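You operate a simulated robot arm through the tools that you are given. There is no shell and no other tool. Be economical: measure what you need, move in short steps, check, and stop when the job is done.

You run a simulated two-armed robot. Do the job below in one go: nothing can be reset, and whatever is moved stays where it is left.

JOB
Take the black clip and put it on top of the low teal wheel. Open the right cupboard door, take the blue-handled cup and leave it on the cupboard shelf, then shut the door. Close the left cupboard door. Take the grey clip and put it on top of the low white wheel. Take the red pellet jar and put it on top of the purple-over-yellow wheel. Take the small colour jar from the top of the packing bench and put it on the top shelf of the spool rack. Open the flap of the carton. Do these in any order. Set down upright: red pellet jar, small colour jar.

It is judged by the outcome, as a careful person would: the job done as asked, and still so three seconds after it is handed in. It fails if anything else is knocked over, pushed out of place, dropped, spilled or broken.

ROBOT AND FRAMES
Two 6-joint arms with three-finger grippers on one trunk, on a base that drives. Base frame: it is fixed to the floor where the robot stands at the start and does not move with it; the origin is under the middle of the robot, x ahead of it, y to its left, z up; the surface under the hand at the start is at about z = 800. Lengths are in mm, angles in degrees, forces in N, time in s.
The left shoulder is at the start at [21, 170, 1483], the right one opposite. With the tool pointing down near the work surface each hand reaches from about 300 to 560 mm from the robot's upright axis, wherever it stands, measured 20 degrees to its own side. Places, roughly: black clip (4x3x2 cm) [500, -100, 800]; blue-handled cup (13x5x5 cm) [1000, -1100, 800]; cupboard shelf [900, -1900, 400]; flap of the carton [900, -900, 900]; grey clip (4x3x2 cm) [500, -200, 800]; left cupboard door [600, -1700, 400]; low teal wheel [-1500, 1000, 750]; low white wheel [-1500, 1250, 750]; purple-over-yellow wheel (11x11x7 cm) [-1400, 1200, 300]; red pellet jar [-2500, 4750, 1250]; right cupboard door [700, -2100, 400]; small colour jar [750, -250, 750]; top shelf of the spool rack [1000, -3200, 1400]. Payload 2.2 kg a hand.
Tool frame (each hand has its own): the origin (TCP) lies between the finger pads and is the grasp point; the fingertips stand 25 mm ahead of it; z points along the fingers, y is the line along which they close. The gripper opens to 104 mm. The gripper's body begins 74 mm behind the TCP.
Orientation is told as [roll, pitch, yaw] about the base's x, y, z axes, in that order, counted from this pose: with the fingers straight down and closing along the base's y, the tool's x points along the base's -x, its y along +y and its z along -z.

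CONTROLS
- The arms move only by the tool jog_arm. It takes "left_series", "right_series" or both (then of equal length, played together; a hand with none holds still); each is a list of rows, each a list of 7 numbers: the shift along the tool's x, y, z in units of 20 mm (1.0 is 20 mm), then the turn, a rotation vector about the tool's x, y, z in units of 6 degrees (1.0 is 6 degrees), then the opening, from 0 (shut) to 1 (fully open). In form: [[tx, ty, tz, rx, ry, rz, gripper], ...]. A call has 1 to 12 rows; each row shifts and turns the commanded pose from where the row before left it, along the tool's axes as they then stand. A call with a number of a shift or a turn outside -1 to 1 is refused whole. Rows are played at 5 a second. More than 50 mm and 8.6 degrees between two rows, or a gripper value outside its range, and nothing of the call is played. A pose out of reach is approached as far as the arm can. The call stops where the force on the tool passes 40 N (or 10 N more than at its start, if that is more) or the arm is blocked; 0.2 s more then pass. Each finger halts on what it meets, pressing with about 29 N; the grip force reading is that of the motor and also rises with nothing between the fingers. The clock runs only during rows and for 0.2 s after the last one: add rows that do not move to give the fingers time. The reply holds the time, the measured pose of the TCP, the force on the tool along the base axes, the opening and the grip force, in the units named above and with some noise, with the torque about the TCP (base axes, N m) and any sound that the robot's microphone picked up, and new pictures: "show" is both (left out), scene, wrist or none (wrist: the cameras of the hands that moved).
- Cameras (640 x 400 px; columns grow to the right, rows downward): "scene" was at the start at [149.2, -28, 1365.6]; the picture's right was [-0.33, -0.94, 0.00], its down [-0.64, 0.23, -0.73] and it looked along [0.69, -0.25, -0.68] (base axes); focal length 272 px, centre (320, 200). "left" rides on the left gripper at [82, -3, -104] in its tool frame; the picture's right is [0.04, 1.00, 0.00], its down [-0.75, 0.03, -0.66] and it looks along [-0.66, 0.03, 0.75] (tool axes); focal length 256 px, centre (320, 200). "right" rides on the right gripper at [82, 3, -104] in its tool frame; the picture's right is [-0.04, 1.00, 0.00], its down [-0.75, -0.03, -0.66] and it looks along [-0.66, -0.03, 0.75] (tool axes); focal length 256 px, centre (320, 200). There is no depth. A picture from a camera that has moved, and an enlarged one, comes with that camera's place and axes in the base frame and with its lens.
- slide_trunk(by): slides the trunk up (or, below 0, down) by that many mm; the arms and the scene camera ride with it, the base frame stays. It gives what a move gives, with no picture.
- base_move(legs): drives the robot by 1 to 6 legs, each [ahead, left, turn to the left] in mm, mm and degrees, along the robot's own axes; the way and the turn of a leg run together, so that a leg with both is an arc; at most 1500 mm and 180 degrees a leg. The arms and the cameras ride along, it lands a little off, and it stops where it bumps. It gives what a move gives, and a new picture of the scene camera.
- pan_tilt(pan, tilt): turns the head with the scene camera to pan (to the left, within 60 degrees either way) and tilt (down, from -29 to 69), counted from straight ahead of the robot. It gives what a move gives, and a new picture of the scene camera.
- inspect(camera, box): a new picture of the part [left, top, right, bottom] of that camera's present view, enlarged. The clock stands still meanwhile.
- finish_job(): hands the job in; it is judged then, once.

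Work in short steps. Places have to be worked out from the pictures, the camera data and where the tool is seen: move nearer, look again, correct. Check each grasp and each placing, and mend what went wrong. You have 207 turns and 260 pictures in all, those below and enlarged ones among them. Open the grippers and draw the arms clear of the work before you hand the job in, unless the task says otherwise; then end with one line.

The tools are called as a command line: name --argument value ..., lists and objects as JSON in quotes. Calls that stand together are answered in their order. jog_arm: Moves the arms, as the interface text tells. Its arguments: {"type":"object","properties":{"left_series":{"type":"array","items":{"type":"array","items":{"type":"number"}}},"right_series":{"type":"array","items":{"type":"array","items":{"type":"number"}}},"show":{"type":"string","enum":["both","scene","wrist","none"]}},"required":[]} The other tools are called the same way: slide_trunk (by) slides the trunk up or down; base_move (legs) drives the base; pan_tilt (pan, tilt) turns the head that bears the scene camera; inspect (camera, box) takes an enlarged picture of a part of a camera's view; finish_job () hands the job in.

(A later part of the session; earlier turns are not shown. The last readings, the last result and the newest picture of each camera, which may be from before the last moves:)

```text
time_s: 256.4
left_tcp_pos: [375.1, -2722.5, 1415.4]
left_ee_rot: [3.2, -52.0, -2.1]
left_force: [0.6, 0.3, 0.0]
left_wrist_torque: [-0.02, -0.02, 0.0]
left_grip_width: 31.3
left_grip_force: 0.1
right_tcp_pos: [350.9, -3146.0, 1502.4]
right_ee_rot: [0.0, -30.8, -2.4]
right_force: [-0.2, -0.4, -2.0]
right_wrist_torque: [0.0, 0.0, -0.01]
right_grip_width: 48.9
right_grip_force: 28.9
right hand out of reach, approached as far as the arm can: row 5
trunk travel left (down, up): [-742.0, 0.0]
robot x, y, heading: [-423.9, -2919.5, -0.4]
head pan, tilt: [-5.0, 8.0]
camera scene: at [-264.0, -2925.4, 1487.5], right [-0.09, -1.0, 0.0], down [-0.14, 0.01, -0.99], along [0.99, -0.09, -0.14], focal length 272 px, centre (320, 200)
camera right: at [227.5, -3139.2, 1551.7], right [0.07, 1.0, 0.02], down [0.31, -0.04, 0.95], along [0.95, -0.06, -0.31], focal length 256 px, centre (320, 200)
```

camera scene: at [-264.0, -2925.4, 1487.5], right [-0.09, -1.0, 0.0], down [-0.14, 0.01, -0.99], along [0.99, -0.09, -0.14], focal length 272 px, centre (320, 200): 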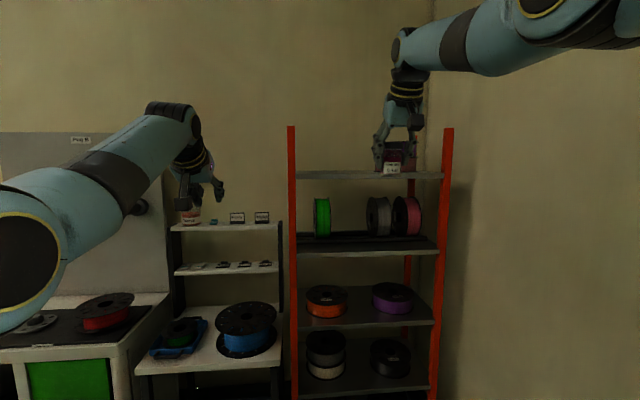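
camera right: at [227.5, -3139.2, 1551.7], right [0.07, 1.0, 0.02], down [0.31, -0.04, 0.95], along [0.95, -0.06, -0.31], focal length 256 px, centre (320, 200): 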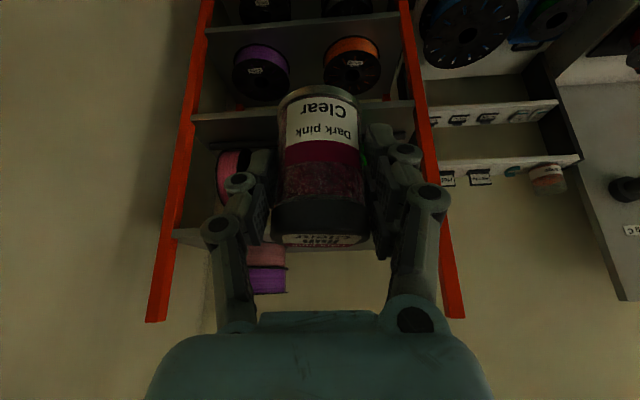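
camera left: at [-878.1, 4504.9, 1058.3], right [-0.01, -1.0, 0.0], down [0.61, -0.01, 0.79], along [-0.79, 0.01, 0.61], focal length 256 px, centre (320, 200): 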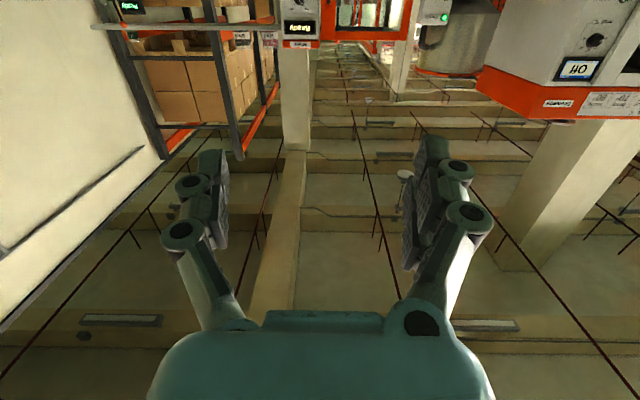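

inspect --camera "scene" --box '[270, 110, 470, 240]'

inspect --camera "right" --box '[140, 180, 480, 340]'

```text
3.08 times, centred on (370, 175) of scene
camera zoom: at [-264.0, -2925.4, 1487.5], right [-0.09, -1.0, 0.0], down [-0.14, 0.01, -0.99], along [0.99, -0.09, -0.14], focal length 839 px, centre (166, 277)
```

zoom: 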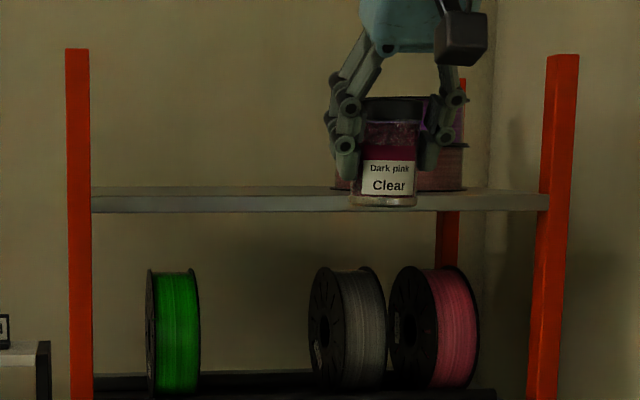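

```text
1.88 times, centred on (310, 260) of right
camera zoom: at [227.5, -3139.2, 1551.7], right [0.07, 1.0, 0.02], down [0.31, -0.04, 0.95], along [0.95, -0.06, -0.31], focal length 482 px, centre (339, 87)
```

zoom: 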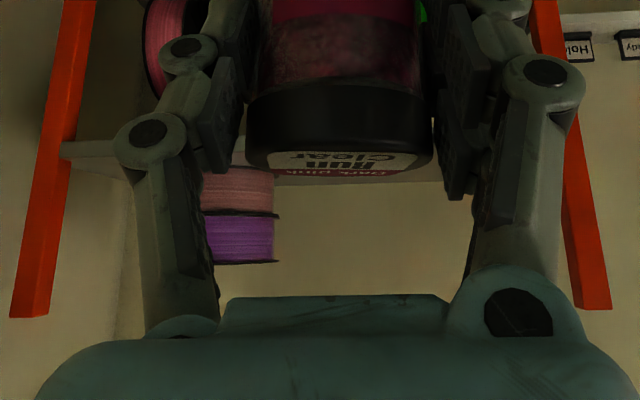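

Shelf top is z≈1441, from x≈800 to 1118. I raise and retract the jar slightly for clearance, pull the left hand back, then drive in.

jog_arm --right_series '[[0.87, 0, -0.5, 0, 0, 0, 0.3], [0.87, 0, -0.5, 0, 0, 0, 0.3], [-0.5, 0, -0.87, 0, 0, 0, 0.3], [0, 0, 0, 0, 0, 0, 0.3], [0, 0, 0, 0, 0, 0, 0.3], [0, 0, 0, 0, 0, 0, 0.3], [0, 0, 0, 0, 0, 0, 0.3], [0, 0, 0, 0, 0, 0, 0.3]]' --left_series '[[0.62, 0, -0.79, 0, 0, 0, 0.3], [0.62, 0, -0.79, 0, 0, 0, 0.3], [0.62, 0, -0.79, 0, 0, 0, 0.3], [0.62, 0, -0.79, 0, 0, 0, 0.3], [0.62, 0, -0.79, 0, 0, 0, 0.3], [0.62, 0, -0.79, 0, 0, 0, 0.3], [0.62, 0, -0.79, 0, 0, 0, 0.3], [0, 0, 0, 0, 0, 0, 0.3]]' --show "none"

base_move --legs '[[420, 60, 0.4]]'

```text
time_s: 258.2
left_tcp_pos: [235.0, -2725.5, 1415.3]
left_ee_rot: [3.2, -52.0, -2.1]
left_force: [1.0, 0.5, -0.4]
left_wrist_torque: [-0.01, 0.0, 0.02]
left_grip_width: 31.4
left_grip_force: 0.1
right_tcp_pos: [311.9, -3143.8, 1521.6]
right_ee_rot: [0.0, -30.6, -2.3]
right_force: [0.9, -0.3, -1.3]
right_wrist_torque: [-0.01, 0.01, 0.03]
right_grip_width: 49.0
right_grip_force: 28.8
trunk travel left (down, up): [-742.0, 0.0]
robot x, y, heading: [-427.6, -2920.8, -0.2]
head pan, tilt: [-5.0, 8.0]
```

```text
time_s: 260.8
left_tcp_pos: [644.3, -2659.4, 1415.0]
left_ee_rot: [3.3, -52.0, -1.9]
left_force: [0.0, 0.3, -0.5]
left_wrist_torque: [0.01, -0.02, -0.02]
left_grip_width: 31.4
left_grip_force: 0.1
right_tcp_pos: [724.6, -3077.5, 1521.9]
right_ee_rot: [0.1, -30.7, -1.9]
right_force: [0.6, -0.2, -1.6]
right_wrist_torque: [-0.01, 0.0, 0.02]
right_grip_width: 49.0
right_grip_force: 28.8
trunk travel left (down, up): [-742.0, 0.0]
robot x, y, heading: [-15.2, -2852.7, 0.3]
head pan, tilt: [-5.0, 8.0]
camera scene: at [147.3, -2862.6, 1487.6], right [-0.08, -1.0, 0.0], down [-0.14, 0.01, -0.99], along [0.99, -0.08, -0.14], focal length 272 px, centre (320, 200)
```

scene: 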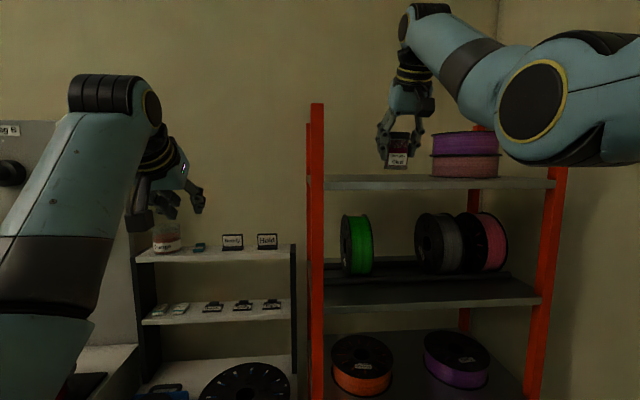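

Clearance looks right (jar bottom ~28 mm above shelf). I drive the last 165 mm.

base_move --legs '[[165, 0, 0]]'

jog_arm --right_series '[[0.25, 0, 0.43, 0, 0, 0, 0.3], [0.25, 0, 0.43, 0, 0, 0, 0.3], [0, 0, 0, 0, 0, 0, 0.3]]' --show "both"

```text
time_s: 262.3
left_tcp_pos: [809.6, -2660.6, 1415.3]
left_ee_rot: [3.2, -52.1, -2.0]
left_force: [0.3, 0.1, 0.3]
left_wrist_torque: [0.01, -0.01, -0.01]
left_grip_width: 31.0
left_grip_force: 0.0
right_tcp_pos: [887.7, -3080.2, 1523.0]
right_ee_rot: [0.0, -30.8, -2.1]
right_force: [-0.3, -0.3, -1.9]
right_wrist_torque: [0.01, -0.03, -0.01]
right_grip_width: 49.0
right_grip_force: 28.4
trunk travel left (down, up): [-742.0, 0.0]
robot x, y, heading: [148.1, -2852.9, 0.1]
head pan, tilt: [-5.0, 8.0]
camera scene: at [311.6, -2862.6, 1487.7], right [-0.09, -1.0, 0.0], down [-0.14, 0.01, -0.99], along [0.99, -0.09, -0.14], focal length 272 px, centre (320, 200)
```

scene: 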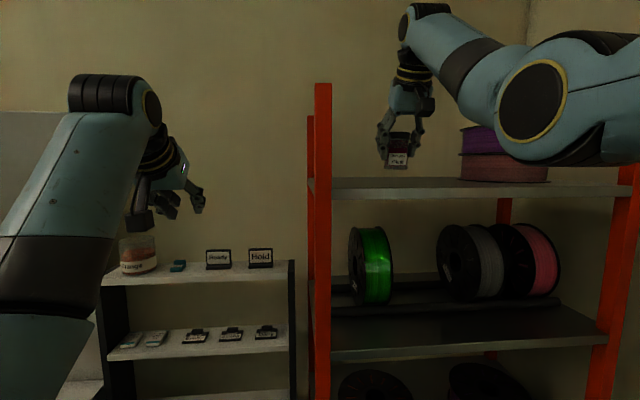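

```text
time_s: 263.1
left_tcp_pos: [811.0, -2661.4, 1414.5]
left_ee_rot: [3.3, -52.1, -1.9]
left_force: [-0.6, -0.3, 0.1]
left_wrist_torque: [-0.04, 0.02, -0.03]
left_grip_width: 31.2
left_grip_force: 0.2
right_tcp_pos: [888.2, -3078.9, 1500.4]
right_ee_rot: [0.1, -30.7, -2.1]
right_force: [1.1, 0.1, -0.8]
right_wrist_torque: [-0.02, 0.03, 0.02]
right_grip_width: 48.9
right_grip_force: 29.2
trunk travel left (down, up): [-742.0, 0.0]
robot x, y, heading: [149.4, -2852.2, 0.0]
head pan, tilt: [-5.0, 8.0]
camera scene: at [313.6, -2862.6, 1487.5], right [-0.09, -1.0, 0.0], down [-0.14, 0.01, -0.99], along [0.99, -0.08, -0.14], focal length 272 px, centre (320, 200)
camera right: at [767.2, -3072.4, 1550.2], right [0.07, 1.0, 0.02], down [0.31, -0.04, 0.95], along [0.95, -0.06, -0.31], focal length 256 px, centre (320, 200)
```

scene: 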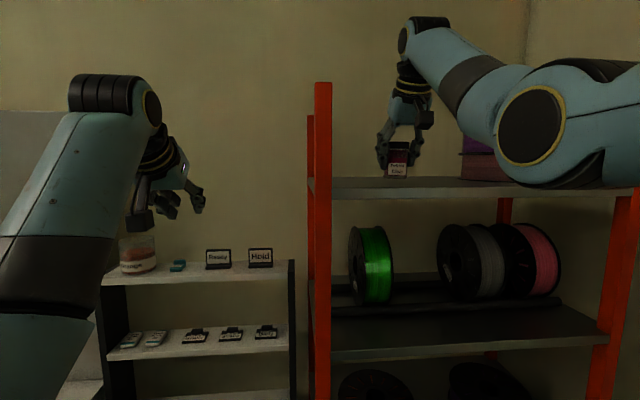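
right: 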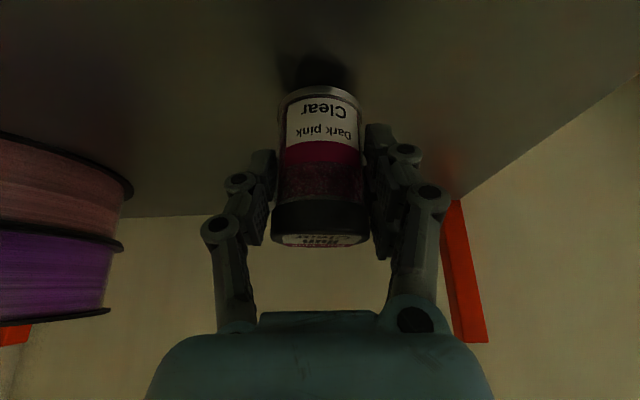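

The jar hovers just above the shelf; lowering in 2–3 mm steps to contact.

jog_arm --right_series '[[0.06, 0, 0.11, 0, 0, 0, 0.3], [0.06, 0, 0.11, 0, 0, 0, 0.3], [0.05, 0, 0.08, 0, 0, 0, 0.3], [0, 0, 0, 0, 0, 0, 0.3]]' --show "none"

```text
time_s: 264.1
left_tcp_pos: [810.8, -2661.9, 1413.0]
left_ee_rot: [3.2, -52.0, -1.8]
left_force: [-0.5, -0.5, -0.1]
left_wrist_torque: [0.0, -0.02, 0.02]
left_grip_width: 31.4
left_grip_force: 0.1
right_tcp_pos: [890.1, -3078.8, 1494.1]
right_ee_rot: [-0.1, -30.7, -2.1]
right_force: [-0.1, -0.4, -2.0]
right_wrist_torque: [0.0, 0.0, 0.01]
right_grip_width: 48.9
right_grip_force: 28.8
trunk travel left (down, up): [-742.0, 0.0]
robot x, y, heading: [148.1, -2854.5, 0.1]
head pan, tilt: [-5.0, 8.0]
```

jog_arm --right_series '[[0.05, 0, 0.09, 0, 0, 0, 0.3], [0.05, 0, 0.09, 0, 0, 0, 0.3], [0, 0, 0, 0, 0, 0, 0.3]]' --show "wrist"

```text
time_s: 264.9
left_tcp_pos: [810.1, -2660.2, 1415.6]
left_ee_rot: [3.2, -52.1, -2.0]
left_force: [0.5, 0.7, -0.2]
left_wrist_torque: [0.04, 0.0, 0.02]
left_grip_width: 31.2
left_grip_force: 0.1
right_tcp_pos: [889.6, -3079.9, 1491.7]
right_ee_rot: [0.0, -30.8, -2.1]
right_force: [1.2, -0.6, 6.6]
right_wrist_torque: [-0.18, -0.03, 0.05]
right_grip_width: 48.9
right_grip_force: 29.0
trunk travel left (down, up): [-742.0, 0.0]
robot x, y, heading: [149.7, -2852.4, -0.0]
head pan, tilt: [-5.0, 8.0]
camera right: at [766.5, -3072.4, 1540.4], right [0.07, 1.0, 0.02], down [0.31, -0.04, 0.95], along [0.95, -0.06, -0.31], focal length 256 px, centre (320, 200)
```

right: 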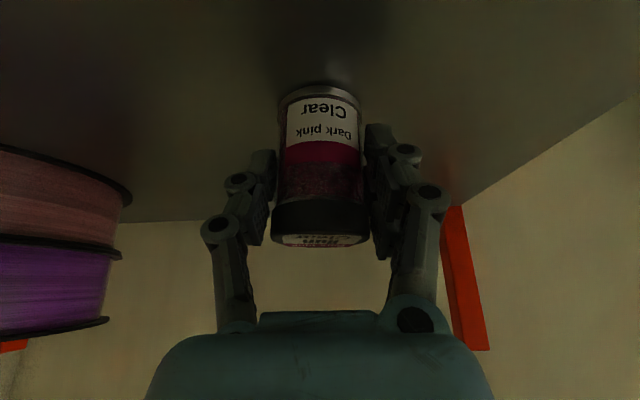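

Contact made. I release and withdraw along the tool axis.

jog_arm --right_series '[[0, 0, 0, 0, 0, 0, 0.6], [0, 0, 0, 0, 0, 0, 0.8], [0, 0, 0, 0, 0, 0, 0.8], [0, 0, -0.6, 0, 0, 0, 0.8], [0.3, 0, -1, 0, 0, 0, 0.8], [0.5, 0, -1, 0, 0, 0, 0.8], [0.5, 0, -1, 0, 0, 0, 0.8], [0.5, 0, -1, 0, 0, 0, 0.8]]' --show "both"

```text
time_s: 266.7
left_tcp_pos: [809.3, -2659.7, 1414.2]
left_ee_rot: [3.2, -52.0, -1.9]
left_force: [0.5, -0.1, 0.2]
left_wrist_torque: [-0.02, 0.01, -0.01]
left_grip_width: 31.2
left_grip_force: 0.0
right_tcp_pos: [819.3, -3076.8, 1551.0]
right_ee_rot: [0.0, -30.8, -2.1]
right_force: [0.2, -0.9, 0.1]
right_wrist_torque: [-0.01, -0.01, -0.01]
right_grip_width: 83.3
right_grip_force: 0.0
right hand out of reach, approached as far as the arm can: row 8
trunk travel left (down, up): [-742.0, 0.0]
robot x, y, heading: [146.7, -2852.8, 0.3]
head pan, tilt: [-5.0, 8.0]
camera scene: at [312.4, -2862.4, 1487.6], right [-0.09, -1.0, 0.0], down [-0.14, 0.01, -0.99], along [0.99, -0.08, -0.14], focal length 272 px, centre (320, 200)
camera right: at [696.7, -3068.9, 1599.6], right [0.07, 1.0, 0.02], down [0.31, -0.04, 0.95], along [0.95, -0.06, -0.31], focal length 256 px, centre (320, 200)
```

scene: 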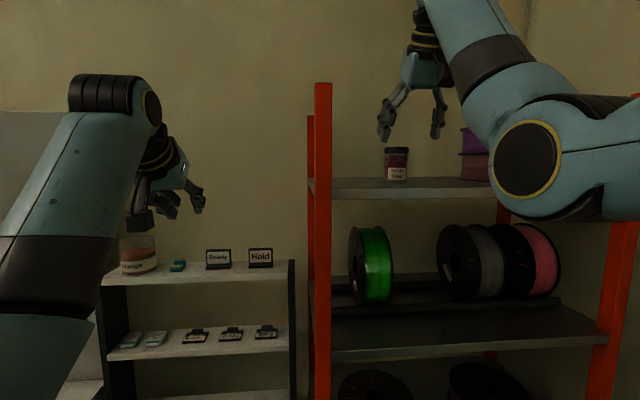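
right: 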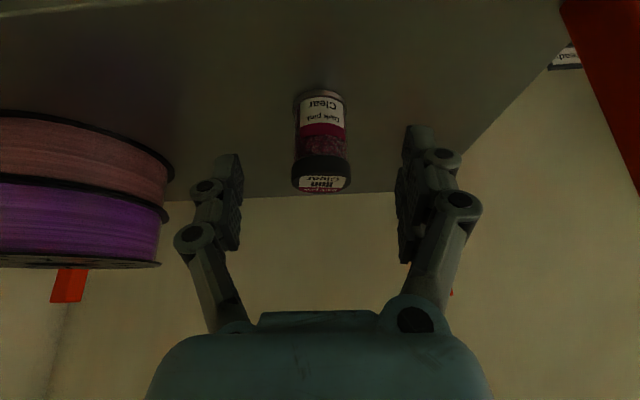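

The jar stands on the top shelf. I back off and go look at the cupboard.

base_move --legs '[[-650, 0, 0], [0, 950, 0]]'

slide_trunk --by -300

pan_tilt --pan 0 --tilt 25

```text
time_s: 274.8
left_tcp_pos: [155.7, -1734.6, 1414.3]
left_ee_rot: [3.2, -52.0, -2.7]
left_force: [0.0, -0.1, -0.1]
left_wrist_torque: [0.0, -0.02, 0.01]
left_grip_width: 31.3
left_grip_force: 0.1
right_tcp_pos: [160.0, -2149.6, 1549.9]
right_ee_rot: [-0.1, -30.8, -2.8]
right_force: [0.0, 0.3, -0.3]
right_wrist_torque: [-0.04, 0.0, 0.0]
right_grip_width: 83.0
right_grip_force: 0.0
trunk travel left (down, up): [-742.0, 0.0]
robot x, y, heading: [-506.4, -1915.0, -1.0]
head pan, tilt: [-5.0, 8.0]
camera scene: at [-344.2, -1928.4, 1487.6], right [-0.1, -0.99, 0.0], down [-0.14, 0.01, -0.99], along [0.99, -0.1, -0.14], focal length 272 px, centre (320, 200)
```

scene: 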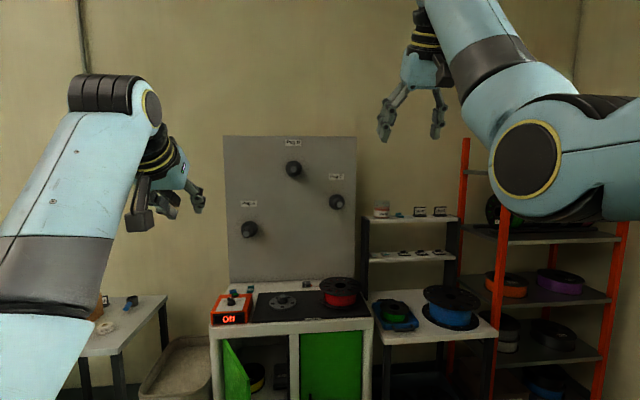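

```text
time_s: 277.8
left_tcp_pos: [156.6, -1734.2, 1114.9]
left_ee_rot: [3.2, -51.9, -2.6]
left_force: [0.3, 0.3, 0.1]
left_wrist_torque: [0.02, 0.02, 0.0]
left_grip_width: 31.2
left_grip_force: 0.0
right_tcp_pos: [169.0, -2150.0, 1229.0]
right_ee_rot: [0.1, -29.1, -2.9]
right_force: [-1.0, 0.2, 0.7]
right_wrist_torque: [0.01, 0.02, -0.02]
right_grip_width: 83.2
right_grip_force: 0.1
trunk travel left (down, up): [-442.0, 300.0]
robot x, y, heading: [-505.4, -1919.8, -1.0]
head pan, tilt: [-5.0, 8.0]
```

```text
time_s: 278.6
left_tcp_pos: [156.3, -1734.2, 1113.9]
left_ee_rot: [3.2, -52.1, -2.7]
left_force: [-0.3, -0.3, 0.2]
left_wrist_torque: [0.01, 0.01, 0.0]
left_grip_width: 31.2
left_grip_force: 0.1
right_tcp_pos: [169.1, -2149.3, 1229.8]
right_ee_rot: [0.0, -29.1, -2.9]
right_force: [-0.5, -0.4, 0.4]
right_wrist_torque: [0.02, 0.01, -0.01]
right_grip_width: 83.3
right_grip_force: 0.0
trunk travel left (down, up): [-442.0, 300.0]
robot x, y, heading: [-507.2, -1920.2, -0.8]
head pan, tilt: [0.0, 25.0]
camera scene: at [-341.1, -1920.3, 1157.4], right [-0.01, -1.0, 0.0], down [-0.42, 0.01, -0.91], along [0.91, -0.01, -0.42], focal length 272 px, centre (320, 200)
```

scene: 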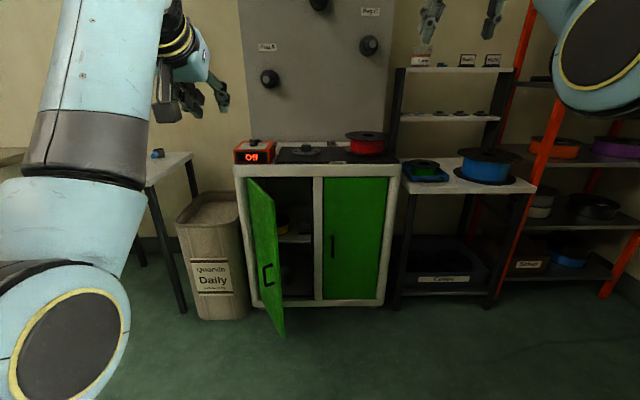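

The left door stands open ~60° (hinge near [760,-1600], free edge near [500,-1750]), the right door is closed with its handle near [735,-1987,415]. I first prepare to push the left door shut with the left hand: retract the right hand, lower the trunk, lower the left hand.

jog_arm --right_series '[[0.87, 0, -0.49, 0, 0, 0, 0.3], [0.87, 0, -0.49, 0, 0, 0, 0.3], [0.87, 0, -0.49, 0, 0, 0, 0.3], [0.87, 0, -0.49, 0, 0, 0, 0.3], [0.87, 0, -0.49, 0, 0, 0, 0.3], [0.87, 0, -0.49, 0, 0, 0, 0.3], [0.87, 0, -0.49, 0, 0, 0, 0.3], [0.87, 0, -0.49, 0, 0, 0, 0.3]]' --left_series '[[0.79, 0, 0.62, 0, 0, 0, 0], [0.79, 0, 0.62, 0, 0, 0, 0], [0.79, 0, 0.62, 0, 0, 0, 0], [0.79, 0, 0.62, 0, 0, 0, 0], [0.79, 0, 0.62, 0, 0, 0, 0], [0, 0, 0, 0, 0, 0, 0], [0, 0, 0, 0, 0, 0, 0], [0, 0, 0, 0, 0, 0, 0]]' --show "none"

slide_trunk --by -400

pan_tilt --pan 10 --tilt 18

```text
time_s: 280.4
left_tcp_pos: [156.6, -1731.6, 1013.5]
left_ee_rot: [3.2, -52.0, -2.9]
left_force: [0.5, 0.0, 0.5]
left_wrist_torque: [-0.03, 0.01, 0.01]
left_grip_width: 0.0
left_grip_force: 27.9
right_tcp_pos: [159.1, -2137.6, 1195.0]
right_ee_rot: [-0.1, -29.1, -2.9]
right_force: [-0.2, -0.7, 0.1]
right_wrist_torque: [0.01, 0.0, -0.03]
right_grip_width: 31.2
right_grip_force: 0.1
right hand out of reach, approached as far as the arm can: row 1, 2, 3, 4, 5, 6, 7, 8
trunk travel left (down, up): [-442.0, 300.0]
robot x, y, heading: [-505.7, -1914.4, -0.8]
head pan, tilt: [0.0, 25.0]
```

```text
time_s: 284.3
left_tcp_pos: [157.4, -1730.4, 613.8]
left_ee_rot: [3.2, -52.1, -2.7]
left_force: [0.5, -0.1, -0.3]
left_wrist_torque: [-0.02, 0.0, 0.0]
left_grip_width: 0.0
left_grip_force: 28.5
right_tcp_pos: [188.3, -2137.4, 554.5]
right_ee_rot: [-0.9, -7.3, -2.5]
right_force: [0.2, 1.0, -1.4]
right_wrist_torque: [-0.01, 0.0, -0.01]
right_grip_width: 31.0
right_grip_force: 0.0
trunk travel left (down, up): [-42.0, 700.0]
robot x, y, heading: [-507.7, -1914.1, -0.9]
head pan, tilt: [0.0, 25.0]
```

```text
time_s: 285.0
left_tcp_pos: [156.8, -1731.1, 613.7]
left_ee_rot: [3.2, -52.0, -2.7]
left_force: [-0.1, -0.6, 0.1]
left_wrist_torque: [0.02, -0.01, 0.0]
left_grip_width: 0.4
left_grip_force: 28.4
right_tcp_pos: [189.7, -2139.7, 554.3]
right_ee_rot: [-0.9, -7.3, -2.6]
right_force: [-1.2, 0.2, 0.2]
right_wrist_torque: [-0.02, -0.05, -0.02]
right_grip_width: 31.1
right_grip_force: 0.2
trunk travel left (down, up): [-42.0, 700.0]
robot x, y, heading: [-508.9, -1913.1, -0.9]
head pan, tilt: [10.0, 18.0]
camera scene: at [-315.6, -1904.4, 757.8], right [0.16, -0.99, 0.0], down [-0.31, -0.05, -0.95], along [0.94, 0.15, -0.31], focal length 272 px, centre (320, 200)
```

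scene: 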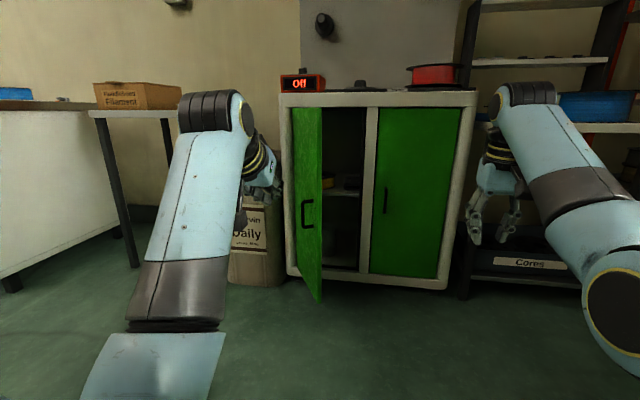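

I draw the right hand back, then drive so that the closed left fist meets the outer face of the left door and sweeps it shut.

jog_arm --right_series '[[1, 0, -0.1, 0, 0, 0, 0.3], [1, 0, -0.1, 0, 0, 0, 0.3], [1, 0, -0.1, 0, 0, 0, 0.3], [1, 0, -0.1, 0, 0, 0, 0.3], [1, 0, -0.1, 0, 0, 0, 0.3], [1, 0, -0.1, 0, 0, 0, 0.3], [1, 0, -0.1, 0, 0, 0, 0.3], [1, 0, -0.1, 0, 0, 0, 0.3], [1, 0, -0.1, 0, 0, 0, 0.3], [1, 0, -0.1, 0, 0, 0, 0.3], [1, 0, -0.1, 0, 0, 0, 0.3], [1, 0, -0.1, 0, 0, 0, 0.3]]' --show "none"

base_move --legs '[[350, 12, 0]]'

```text
time_s: 287.6
left_tcp_pos: [156.8, -1731.3, 614.2]
left_ee_rot: [3.2, -52.0, -2.7]
left_force: [0.2, 0.5, -0.1]
left_wrist_torque: [0.01, 0.0, -0.03]
left_grip_width: 0.2
left_grip_force: 28.2
right_tcp_pos: [10.5, -2109.6, 455.8]
right_ee_rot: [-0.9, -7.5, -2.7]
right_force: [-0.3, -0.2, -0.3]
right_wrist_torque: [0.03, 0.01, -0.02]
right_grip_width: 31.4
right_grip_force: 0.2
right hand out of reach, approached as far as the arm can: row 1, 2, 3, 4, 5, 6, 7, 8, 9, 10, 11
trunk travel left (down, up): [-42.0, 700.0]
robot x, y, heading: [-501.7, -1919.7, -1.0]
head pan, tilt: [10.0, 18.0]
```

```text
time_s: 289.8
left_tcp_pos: [504.6, -1727.9, 615.1]
left_ee_rot: [3.2, -52.1, -3.0]
left_force: [0.0, -0.6, 0.1]
left_wrist_torque: [-0.01, 0.01, -0.02]
left_grip_width: 0.1
left_grip_force: 28.1
right_tcp_pos: [357.4, -2105.8, 456.0]
right_ee_rot: [-1.0, -7.5, -2.9]
right_force: [0.0, 0.2, 0.7]
right_wrist_torque: [0.0, 0.0, 0.0]
right_grip_width: 31.1
right_grip_force: 0.0
trunk travel left (down, up): [-42.0, 700.0]
robot x, y, heading: [-162.4, -1914.5, -1.1]
head pan, tilt: [10.0, 18.0]
camera scene: at [31.6, -1898.8, 757.9], right [0.16, -0.99, 0.0], down [-0.31, -0.05, -0.95], along [0.94, 0.15, -0.31], focal length 272 px, centre (320, 200)
```

scene: 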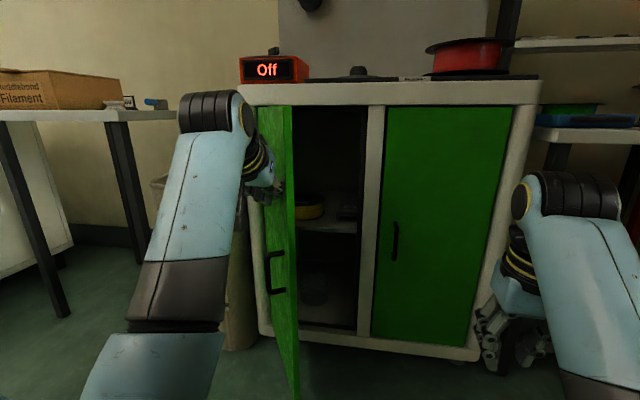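

base_move --legs '[[100, -55, 0]]'

```text
time_s: 291.1
left_tcp_pos: [602.5, -1784.2, 615.1]
left_ee_rot: [3.3, -52.0, -2.9]
left_force: [-0.5, 0.7, 0.3]
left_wrist_torque: [0.0, 0.01, 0.0]
left_grip_width: 0.0
left_grip_force: 28.2
right_tcp_pos: [456.3, -2163.2, 456.9]
right_ee_rot: [-0.9, -7.6, -2.8]
right_force: [-0.1, 0.6, 0.7]
right_wrist_torque: [0.0, -0.02, -0.01]
right_grip_width: 31.0
right_grip_force: 0.1
trunk travel left (down, up): [-42.0, 700.0]
robot x, y, heading: [-61.5, -1970.8, -1.2]
head pan, tilt: [10.0, 18.0]
camera scene: at [130.2, -1956.0, 757.9], right [0.16, -0.99, 0.0], down [-0.31, -0.05, -0.95], along [0.94, 0.15, -0.31], focal length 272 px, centre (320, 200)
```

scene: 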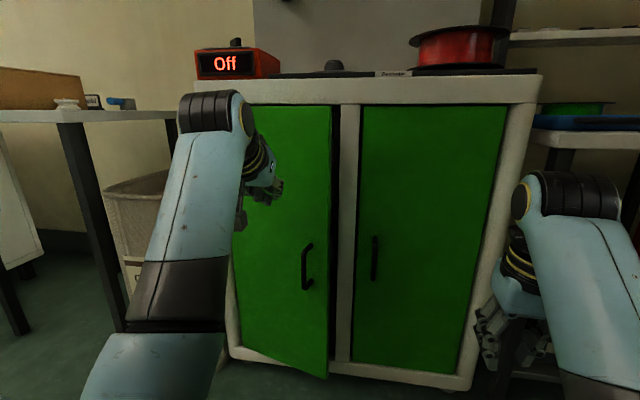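

The door swung most of the way. I finish the push with the arm, which stops on force.

jog_arm --left_series '[[-0.5, -0.2, 0.63, 0, 0, 0, 0], [-0.5, -0.2, 0.63, 0, 0, 0, 0], [-0.5, -0.2, 0.63, 0, 0, 0, 0], [-0.5, -0.2, 0.63, 0, 0, 0, 0], [-0.5, -0.2, 0.63, 0, 0, 0, 0], [-0.5, 0, 0.63, 0, 0, 0, 0], [-0.5, 0, 0.63, 0, 0, 0, 0], [-0.5, 0, 0.63, 0, 0, 0, 0]]' --show "scene"

```text
time_s: 292.3
left_tcp_pos: [682.2, -1803.9, 614.3]
left_ee_rot: [3.0, -51.7, -2.6]
left_force: [-15.9, -2.1, 5.5]
left_wrist_torque: [0.03, -0.22, 0.01]
left_grip_width: 0.0
left_grip_force: 28.0
right_tcp_pos: [455.2, -2163.2, 456.7]
right_ee_rot: [-1.0, -7.5, -2.8]
right_force: [-0.2, -0.3, 0.3]
right_wrist_torque: [0.04, 0.01, -0.04]
right_grip_width: 31.0
right_grip_force: 0.2
trunk travel left (down, up): [-42.0, 700.0]
robot x, y, heading: [-59.7, -1972.3, -1.1]
head pan, tilt: [10.0, 18.0]
stopped in row 6 (left hand): the force on the tool passed its limit at 56 N (the readings are from after the stop); the commanded pose is now the measured one
camera scene: at [128.7, -1956.0, 758.3], right [0.16, -0.99, 0.0], down [-0.3, -0.05, -0.95], along [0.94, 0.15, -0.31], focal length 272 px, centre (320, 200)
```

scene: 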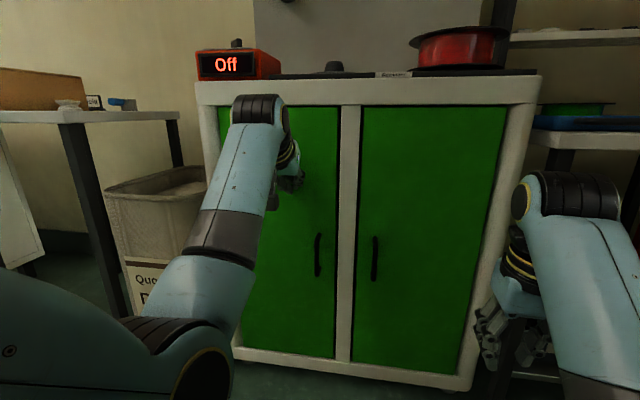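

The left door is shut (face at x≈704). Right door handle is a vertical bar at about y≈-1994, z 388–498. I back away, shift, and level the right hand for the handle.

jog_arm --left_series '[[0.62, 0, -0.79, 0, 0, 0, 0], [0.62, 0, -0.79, 0, 0, 0, 0], [0.62, 0, -0.79, 0, 0, 0, 0]]' --show "none"

base_move --legs '[[-170, 0, 1], [0, 165, 0]]'

jog_arm --right_series '[[-0.56, 0, 0.07, 0, -0.95, 0, 0.6], [-0.55, 0, 0.13, 0, -0.95, 0, 0.6], [-0.53, 0, 0.18, 0, -0.95, 0, 0.6], [-0.51, 0, 0.24, 0, -0.95, 0, 0.6], [-0.48, 0, 0.28, 0, -0.95, 0, 0.6], [-0.45, 0, 0.33, 0, -0.95, 0, 0.6], [-0.42, 0, 0.37, 0, -0.95, 0, 0.6], [-0.38, 0, 0.41, 0, -0.95, 0, 0.6], [-0.34, 0, 0.45, 0, -0.95, 0, 0.6], [-0.29, 0, 0.48, 0, -0.95, 0, 0.6], [-0.24, 0, 0.5, 0, -0.95, 0, 0.6], [-0.19, 0, 0.53, 0, -0.95, 0, 0.6]]' --show "both"

```text
time_s: 293.1
left_tcp_pos: [624.3, -1804.0, 614.6]
left_ee_rot: [3.0, -51.5, -2.7]
left_force: [0.1, 0.3, 0.5]
left_wrist_torque: [0.01, 0.02, 0.02]
left_grip_width: 0.0
left_grip_force: 27.7
right_tcp_pos: [456.3, -2162.2, 454.3]
right_ee_rot: [-0.9, -7.4, -2.9]
right_force: [0.1, -0.5, 0.6]
right_wrist_torque: [-0.02, 0.02, 0.01]
right_grip_width: 31.1
right_grip_force: 0.1
trunk travel left (down, up): [-42.0, 700.0]
robot x, y, heading: [-65.0, -1968.2, -1.0]
head pan, tilt: [10.0, 18.0]
```

```text
time_s: 295.6
left_tcp_pos: [451.2, -1628.4, 613.3]
left_ee_rot: [2.9, -51.6, -1.7]
left_force: [0.4, -0.2, 0.7]
left_wrist_torque: [0.0, 0.04, 0.0]
left_grip_width: 0.0
left_grip_force: 28.8
right_tcp_pos: [289.6, -1989.1, 454.4]
right_ee_rot: [-0.9, -7.4, -1.8]
right_force: [-0.4, -0.4, -0.7]
right_wrist_torque: [0.0, 0.01, -0.03]
right_grip_width: 31.3
right_grip_force: 0.0
trunk travel left (down, up): [-42.0, 700.0]
robot x, y, heading: [-229.7, -1805.5, 0.2]
head pan, tilt: [10.0, 18.0]
camera scene: at [-39.6, -1788.2, 757.9], right [0.17, -0.98, 0.0], down [-0.3, -0.05, -0.95], along [0.94, 0.17, -0.31], focal length 272 px, centre (320, 200)
```

scene: 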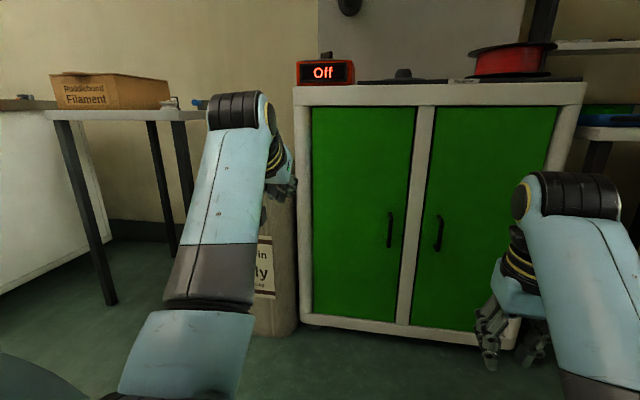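

```text
time_s: 298.2
left_tcp_pos: [451.8, -1629.8, 613.2]
left_ee_rot: [3.0, -51.6, -1.8]
left_force: [0.7, 0.1, -0.7]
left_wrist_torque: [-0.06, -0.01, -0.02]
left_grip_width: 0.0
left_grip_force: 28.1
right_tcp_pos: [428.2, -1996.4, 460.7]
right_ee_rot: [-5.9, -76.5, 3.8]
right_force: [0.9, -1.5, -0.5]
right_wrist_torque: [-0.03, 0.0, 0.01]
right_grip_width: 62.5
right_grip_force: 0.1
trunk travel left (down, up): [-42.0, 700.0]
robot x, y, heading: [-233.5, -1805.7, -0.1]
head pan, tilt: [10.0, 18.0]
camera scene: at [-39.7, -1788.1, 757.9], right [0.17, -0.98, 0.0], down [-0.3, -0.05, -0.95], along [0.94, 0.17, -0.31], focal length 272 px, centre (320, 200)
camera right: at [309.5, -1990.7, 406.7], right [0.04, 1.0, 0.02], down [-0.46, 0.01, 0.89], along [0.89, -0.05, 0.46], focal length 256 px, centre (320, 200)
```

scene: 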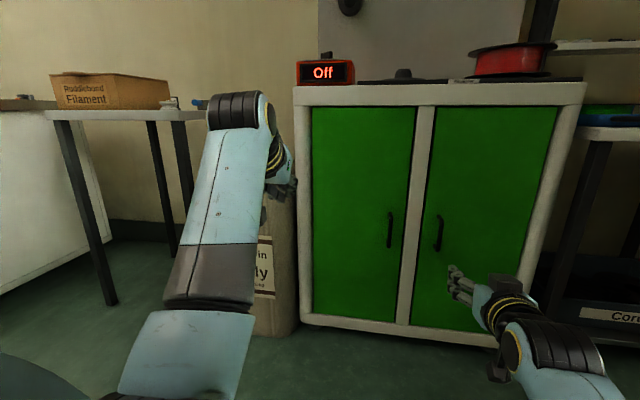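
right: 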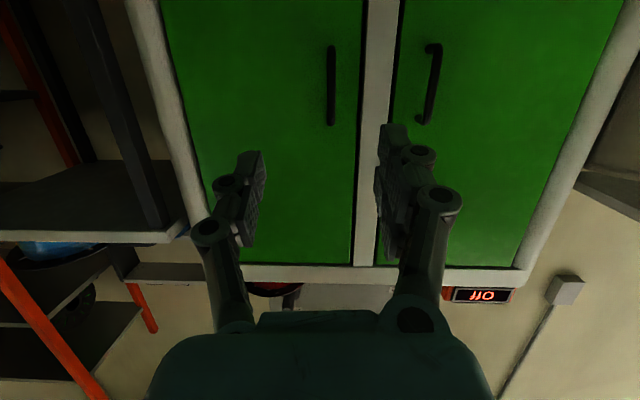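

The handle bar is at y≈-1994.5, z 382–478, x≈680. I lower the hand 25 mm and drive 190 mm closer.

jog_arm --right_series '[[0.6, 0.1, 0.13, 0, 0, 0, 0.6], [0.6, 0, 0.13, 0, 0, 0, 0.6]]' --show "none"

base_move --legs '[[180, 0, 0]]'

jog_arm --right_series '[[0, 0, 0, 0, 0, 0, 0.6]]' --show "wrist"

```text
time_s: 298.8
left_tcp_pos: [451.1, -1628.5, 615.0]
left_ee_rot: [2.9, -51.6, -1.8]
left_force: [1.0, 0.2, -0.7]
left_wrist_torque: [0.01, 0.02, 0.04]
left_grip_width: 0.0
left_grip_force: 28.6
right_tcp_pos: [425.0, -1992.6, 432.5]
right_ee_rot: [-4.4, -76.1, 2.4]
right_force: [0.5, 0.8, 0.7]
right_wrist_torque: [-0.01, -0.01, -0.02]
right_grip_width: 62.6
right_grip_force: 0.0
trunk travel left (down, up): [-42.0, 700.0]
robot x, y, heading: [-231.5, -1804.1, 0.1]
head pan, tilt: [10.0, 18.0]
```

```text
time_s: 300.3
left_tcp_pos: [626.1, -1630.7, 614.0]
left_ee_rot: [3.0, -51.5, -1.9]
left_force: [-1.0, -0.5, 0.5]
left_wrist_torque: [-0.05, 0.0, 0.0]
left_grip_width: 0.0
left_grip_force: 28.2
right_tcp_pos: [596.7, -1995.6, 430.8]
right_ee_rot: [-4.6, -75.9, 2.4]
right_force: [-1.1, 0.2, -0.4]
right_wrist_torque: [0.0, -0.01, 0.0]
right_grip_width: 62.4
right_grip_force: 0.1
trunk travel left (down, up): [-42.0, 700.0]
robot x, y, heading: [-56.5, -1803.1, -0.2]
head pan, tilt: [10.0, 18.0]
camera scene: at [134.1, -1788.9, 757.9], right [0.17, -0.99, 0.0], down [-0.3, -0.05, -0.95], along [0.94, 0.16, -0.31], focal length 272 px, centre (320, 200)
```

scene: 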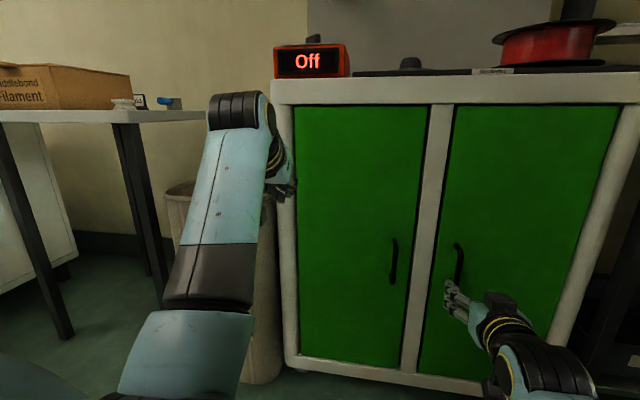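

```text
time_s: 300.7
left_tcp_pos: [625.6, -1629.7, 613.0]
left_ee_rot: [3.0, -51.7, -1.9]
left_force: [-0.7, -0.1, 0.1]
left_wrist_torque: [0.0, -0.02, 0.03]
left_grip_width: 0.0
left_grip_force: 28.2
right_tcp_pos: [595.9, -1995.8, 430.6]
right_ee_rot: [-4.9, -75.9, 2.7]
right_force: [0.5, 1.2, -0.4]
right_wrist_torque: [-0.01, 0.0, 0.02]
right_grip_width: 62.5
right_grip_force: 0.0
trunk travel left (down, up): [-42.0, 700.0]
robot x, y, heading: [-55.4, -1803.4, -0.0]
head pan, tilt: [10.0, 18.0]
camera right: at [477.4, -1989.7, 378.2], right [0.05, 1.0, 0.02], down [-0.45, 0.01, 0.89], along [0.89, -0.05, 0.45], focal length 256 px, centre (320, 200)
```

right: 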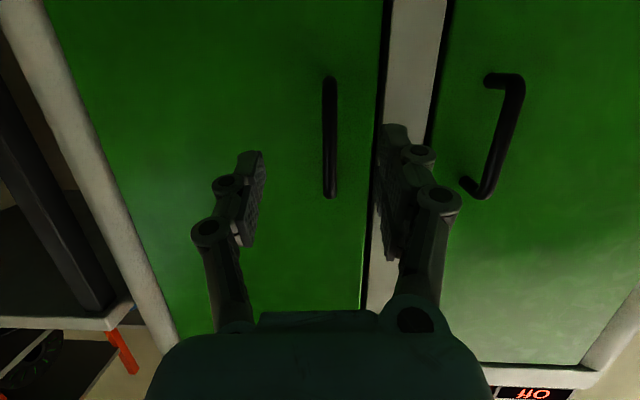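

Bar is slightly to the hand's left; I shift 5 mm, advance 74 mm and close on it.

jog_arm --right_series '[[-0.24, 0.28, 0.97, 0, 0, 0, 0.6], [-0.24, 0, 0.97, 0, 0, 0, 0.6], [-0.24, 0, 0.97, 0, 0, 0, 0.6], [-0.16, 0, 0.65, 0, 0, 0, 0.6], [0, 0, 0, 0, 0, 0, 0]]' --show "none"

jog_arm --right_series '[[0, 0, 0, 0, 0, 0, 0], [0, 0, 0, 0, 0, 0, 0], [0, 0, 0, 0, 0, 0, 0], [0, 0, 0, 0, 0, 0, 0]]' --show "wrist"

```text
time_s: 301.9
left_tcp_pos: [625.9, -1631.2, 613.4]
left_ee_rot: [3.0, -51.7, -1.9]
left_force: [-0.7, -0.2, 0.3]
left_wrist_torque: [0.03, 0.01, -0.01]
left_grip_width: 0.1
left_grip_force: 28.6
right_tcp_pos: [671.6, -1992.8, 431.4]
right_ee_rot: [-4.3, -75.9, 1.9]
right_force: [-1.0, 5.1, 0.3]
right_wrist_torque: [0.12, 0.03, 0.0]
right_grip_width: 12.5
right_grip_force: 3.1
trunk travel left (down, up): [-42.0, 700.0]
robot x, y, heading: [-58.7, -1802.5, -0.2]
head pan, tilt: [10.0, 18.0]
```

```text
time_s: 302.9
left_tcp_pos: [624.6, -1629.1, 612.2]
left_ee_rot: [3.1, -51.6, -1.8]
left_force: [-0.3, 0.0, -0.5]
left_wrist_torque: [-0.01, 0.03, -0.05]
left_grip_width: 0.0
left_grip_force: 28.3
right_tcp_pos: [670.7, -1991.7, 431.0]
right_ee_rot: [-4.1, -75.9, 2.0]
right_force: [-2.2, 19.7, -2.5]
right_wrist_torque: [0.94, 0.03, 0.17]
right_grip_width: 8.3
right_grip_force: 35.6
trunk travel left (down, up): [-42.0, 700.0]
robot x, y, heading: [-56.4, -1806.5, -0.1]
head pan, tilt: [10.0, 18.0]
camera right: at [551.1, -1984.9, 378.3], right [0.05, 1.0, 0.02], down [-0.45, 0.0, 0.89], along [0.89, -0.05, 0.45], focal length 256 px, centre (320, 200)
```

right: 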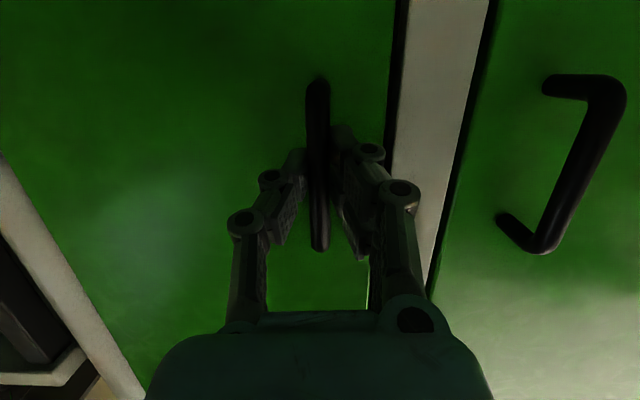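

The bar is gripped. I relieve the side load and pull the door open along its arc.

jog_arm --right_series '[[0, 0.15, 0, 0, 0, 0, 0], [0.12, 0, -0.48, 0, 0, 0, 0], [0.24, -0.08, -0.97, 0, 0, 0, 0], [0.24, -0.14, -0.97, 0, 0, 0, 0], [0.24, -0.22, -0.97, 0, 0, 0, 0], [0.24, -0.3, -0.97, 0, 0, 0, 0], [0.24, -0.4, -0.97, 0, 0, 0, 0]]' --show "both"

```text
time_s: 303.8
left_tcp_pos: [628.0, -1635.8, 612.4]
left_ee_rot: [3.0, -51.6, -2.3]
left_force: [0.0, -0.3, -0.2]
left_wrist_torque: [-0.04, -0.01, 0.02]
left_grip_width: 0.0
left_grip_force: 28.8
right_tcp_pos: [636.3, -1998.9, 432.4]
right_ee_rot: [-7.2, -75.8, 4.4]
right_force: [2.1, -5.0, -2.5]
right_wrist_torque: [0.46, 0.16, -0.05]
right_grip_width: 7.8
right_grip_force: 35.9
trunk travel left (down, up): [-42.0, 700.0]
robot x, y, heading: [-57.2, -1807.6, -0.6]
head pan, tilt: [10.0, 18.0]
stopped in row 4 (right hand): the force on the tool passed its limit at 48 N (the readings are from after the stop); the commanded pose is now the measured one
camera scene: at [134.8, -1791.5, 757.7], right [0.16, -0.99, 0.0], down [-0.31, -0.05, -0.95], along [0.94, 0.16, -0.31], focal length 272 px, centre (320, 200)
camera right: at [516.0, -1993.3, 377.9], right [0.05, 1.0, 0.01], down [-0.45, 0.02, 0.89], along [0.89, -0.05, 0.45], focal length 256 px, centre (320, 200)
```

scene: 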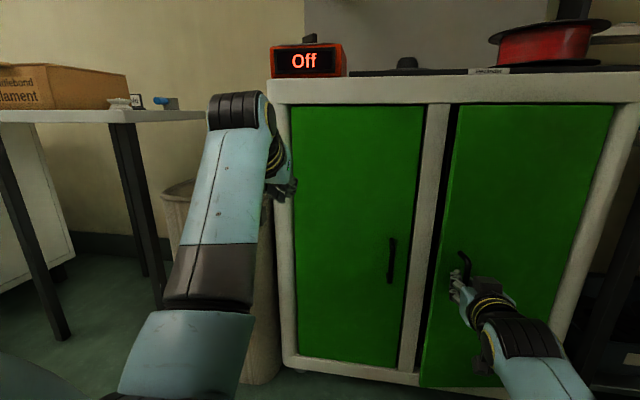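
right: 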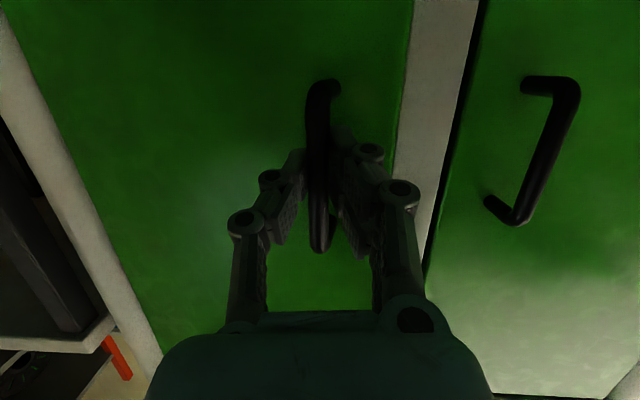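

The door has opened ~35 mm. I continue pulling along the arc, turning the hand with the door.

jog_arm --right_series '[[0.24, -0.18, -0.97, -0.6, 0, 0, 0], [0.24, -0.2, -0.97, -0.7, 0, 0, 0], [0.24, -0.22, -0.97, -0.7, 0, 0, 0], [0.24, -0.22, -0.97, -0.7, 0, 0, 0], [0.24, -0.22, -0.97, -0.7, 0, 0, 0]]' --show "both"

```text
time_s: 304.3
left_tcp_pos: [628.6, -1640.0, 612.4]
left_ee_rot: [3.0, -51.6, -2.7]
left_force: [0.8, 0.0, 0.9]
left_wrist_torque: [0.01, 0.0, 0.01]
left_grip_width: 0.0
left_grip_force: 28.7
right_tcp_pos: [609.2, -2011.4, 431.8]
right_ee_rot: [-5.4, -75.9, 7.5]
right_force: [5.1, -7.6, -4.1]
right_wrist_torque: [0.39, 0.37, -0.09]
right_grip_width: 7.6
right_grip_force: 35.6
trunk travel left (down, up): [-42.0, 700.0]
robot x, y, heading: [-56.3, -1806.3, -0.8]
head pan, tilt: [10.0, 18.0]
stopped in row 2 (right hand): the force on the tool passed its limit at 49 N (the readings are from after the stop); the commanded pose is now the measured one
camera scene: at [135.5, -1793.5, 757.7], right [0.16, -0.99, 0.0], down [-0.31, -0.05, -0.95], along [0.94, 0.15, -0.31], focal length 272 px, centre (320, 200)
camera right: at [488.3, -2015.2, 378.1], right [-0.03, 1.0, 0.02], down [-0.45, -0.03, 0.89], along [0.89, 0.02, 0.45], focal length 256 px, centre (320, 200)
```

scene: 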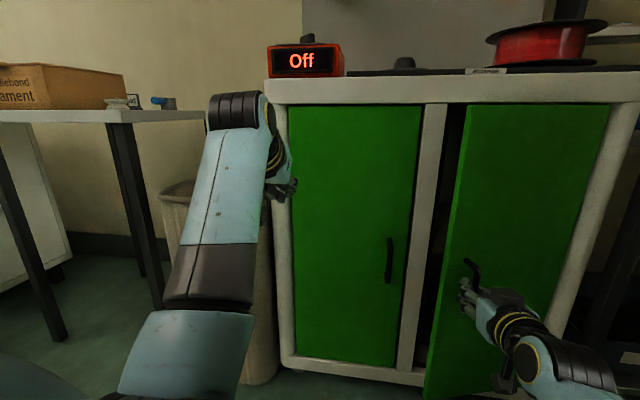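
right: 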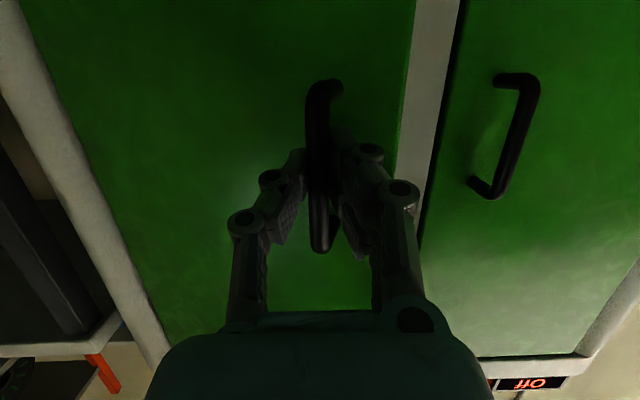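

jog_arm --right_series '[[0.12, -0.1, -0.48, -0.5, 0, 0, 0], [0.12, -0.1, -0.48, -0.5, 0, 0, 0], [0.12, -0.1, -0.48, -0.5, 0, 0, 0], [0.12, -0.09, -0.48, -0.5, 0, 0, 0], [0.12, -0.08, -0.48, -0.5, 0, 0, 0], [0.12, -0.08, -0.48, -0.5, 0, 0, 0], [0.12, -0.07, -0.48, -0.5, 0, 0, 0], [0.12, -0.06, -0.48, -0.5, 0, 0, 0], [0.12, -0.06, -0.48, -0.5, 0, 0, 0], [0.12, -0.06, -0.48, -0.5, 0, 0, 0]]' --show "scene"

```text
time_s: 304.9
left_tcp_pos: [629.8, -1644.1, 613.2]
left_ee_rot: [3.0, -51.6, -2.8]
left_force: [-0.3, 0.5, 0.0]
left_wrist_torque: [0.01, -0.02, -0.02]
left_grip_width: 0.0
left_grip_force: 28.2
right_tcp_pos: [594.1, -2020.3, 430.9]
right_ee_rot: [-2.8, -76.0, 9.5]
right_force: [3.7, -7.2, -5.9]
right_wrist_torque: [0.33, 0.25, -0.05]
right_grip_width: 7.0
right_grip_force: 34.8
trunk travel left (down, up): [-42.0, 700.0]
robot x, y, heading: [-58.0, -1807.1, -1.0]
head pan, tilt: [10.0, 18.0]
stopped in row 2 (right hand): the force on the tool passed its limit at 43 N (the readings are from after the stop); the commanded pose is now the measured one
camera scene: at [136.0, -1794.9, 757.7], right [0.16, -0.99, 0.0], down [-0.31, -0.05, -0.95], along [0.94, 0.15, -0.31], focal length 272 px, centre (320, 200)
```

scene: 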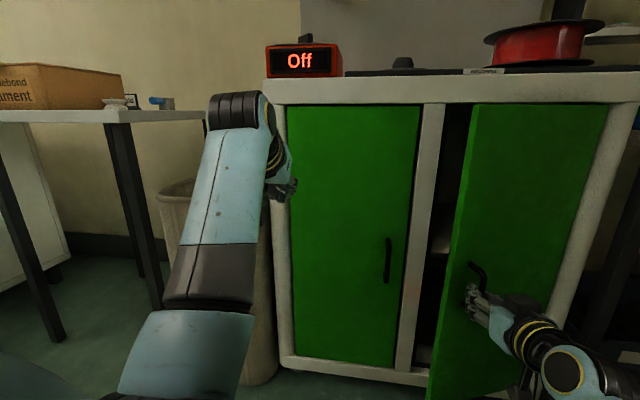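

Pulling by arm works but trips the force limit often; I keep the grip and draw the door with the base along its arc.

base_move --legs '[[-75, -40, 0]]'

```text
time_s: 305.8
left_tcp_pos: [605.7, -1660.6, 613.6]
left_ee_rot: [3.0, -51.5, -3.0]
left_force: [-0.2, -0.2, 0.5]
left_wrist_torque: [0.0, 0.02, 0.01]
left_grip_width: 0.0
left_grip_force: 28.2
right_tcp_pos: [567.2, -2038.3, 430.8]
right_ee_rot: [-4.8, -76.1, 11.2]
right_force: [2.7, -3.4, -5.1]
right_wrist_torque: [0.53, -0.19, 0.01]
right_grip_width: 7.2
right_grip_force: 35.1
trunk travel left (down, up): [-42.0, 700.0]
robot x, y, heading: [-81.6, -1827.8, -1.5]
head pan, tilt: [10.0, 18.0]
stopped in leg 1: the force on the tool passed its limit at 63 N (the readings are from after the stop); the commanded pose is now the measured one
camera scene: at [110.9, -1809.4, 757.9], right [0.15, -0.99, 0.0], down [-0.31, -0.05, -0.95], along [0.94, 0.15, -0.31], focal length 272 px, centre (320, 200)
```

scene: 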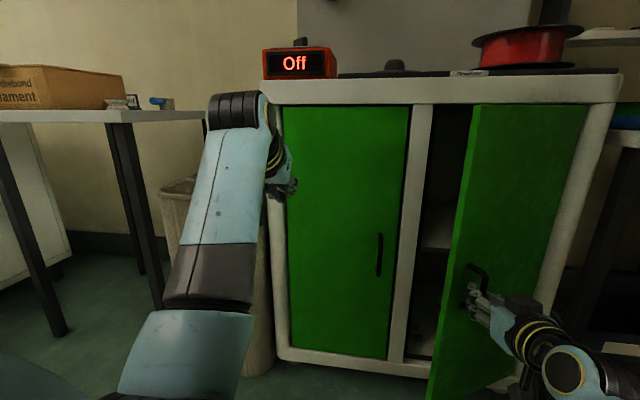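

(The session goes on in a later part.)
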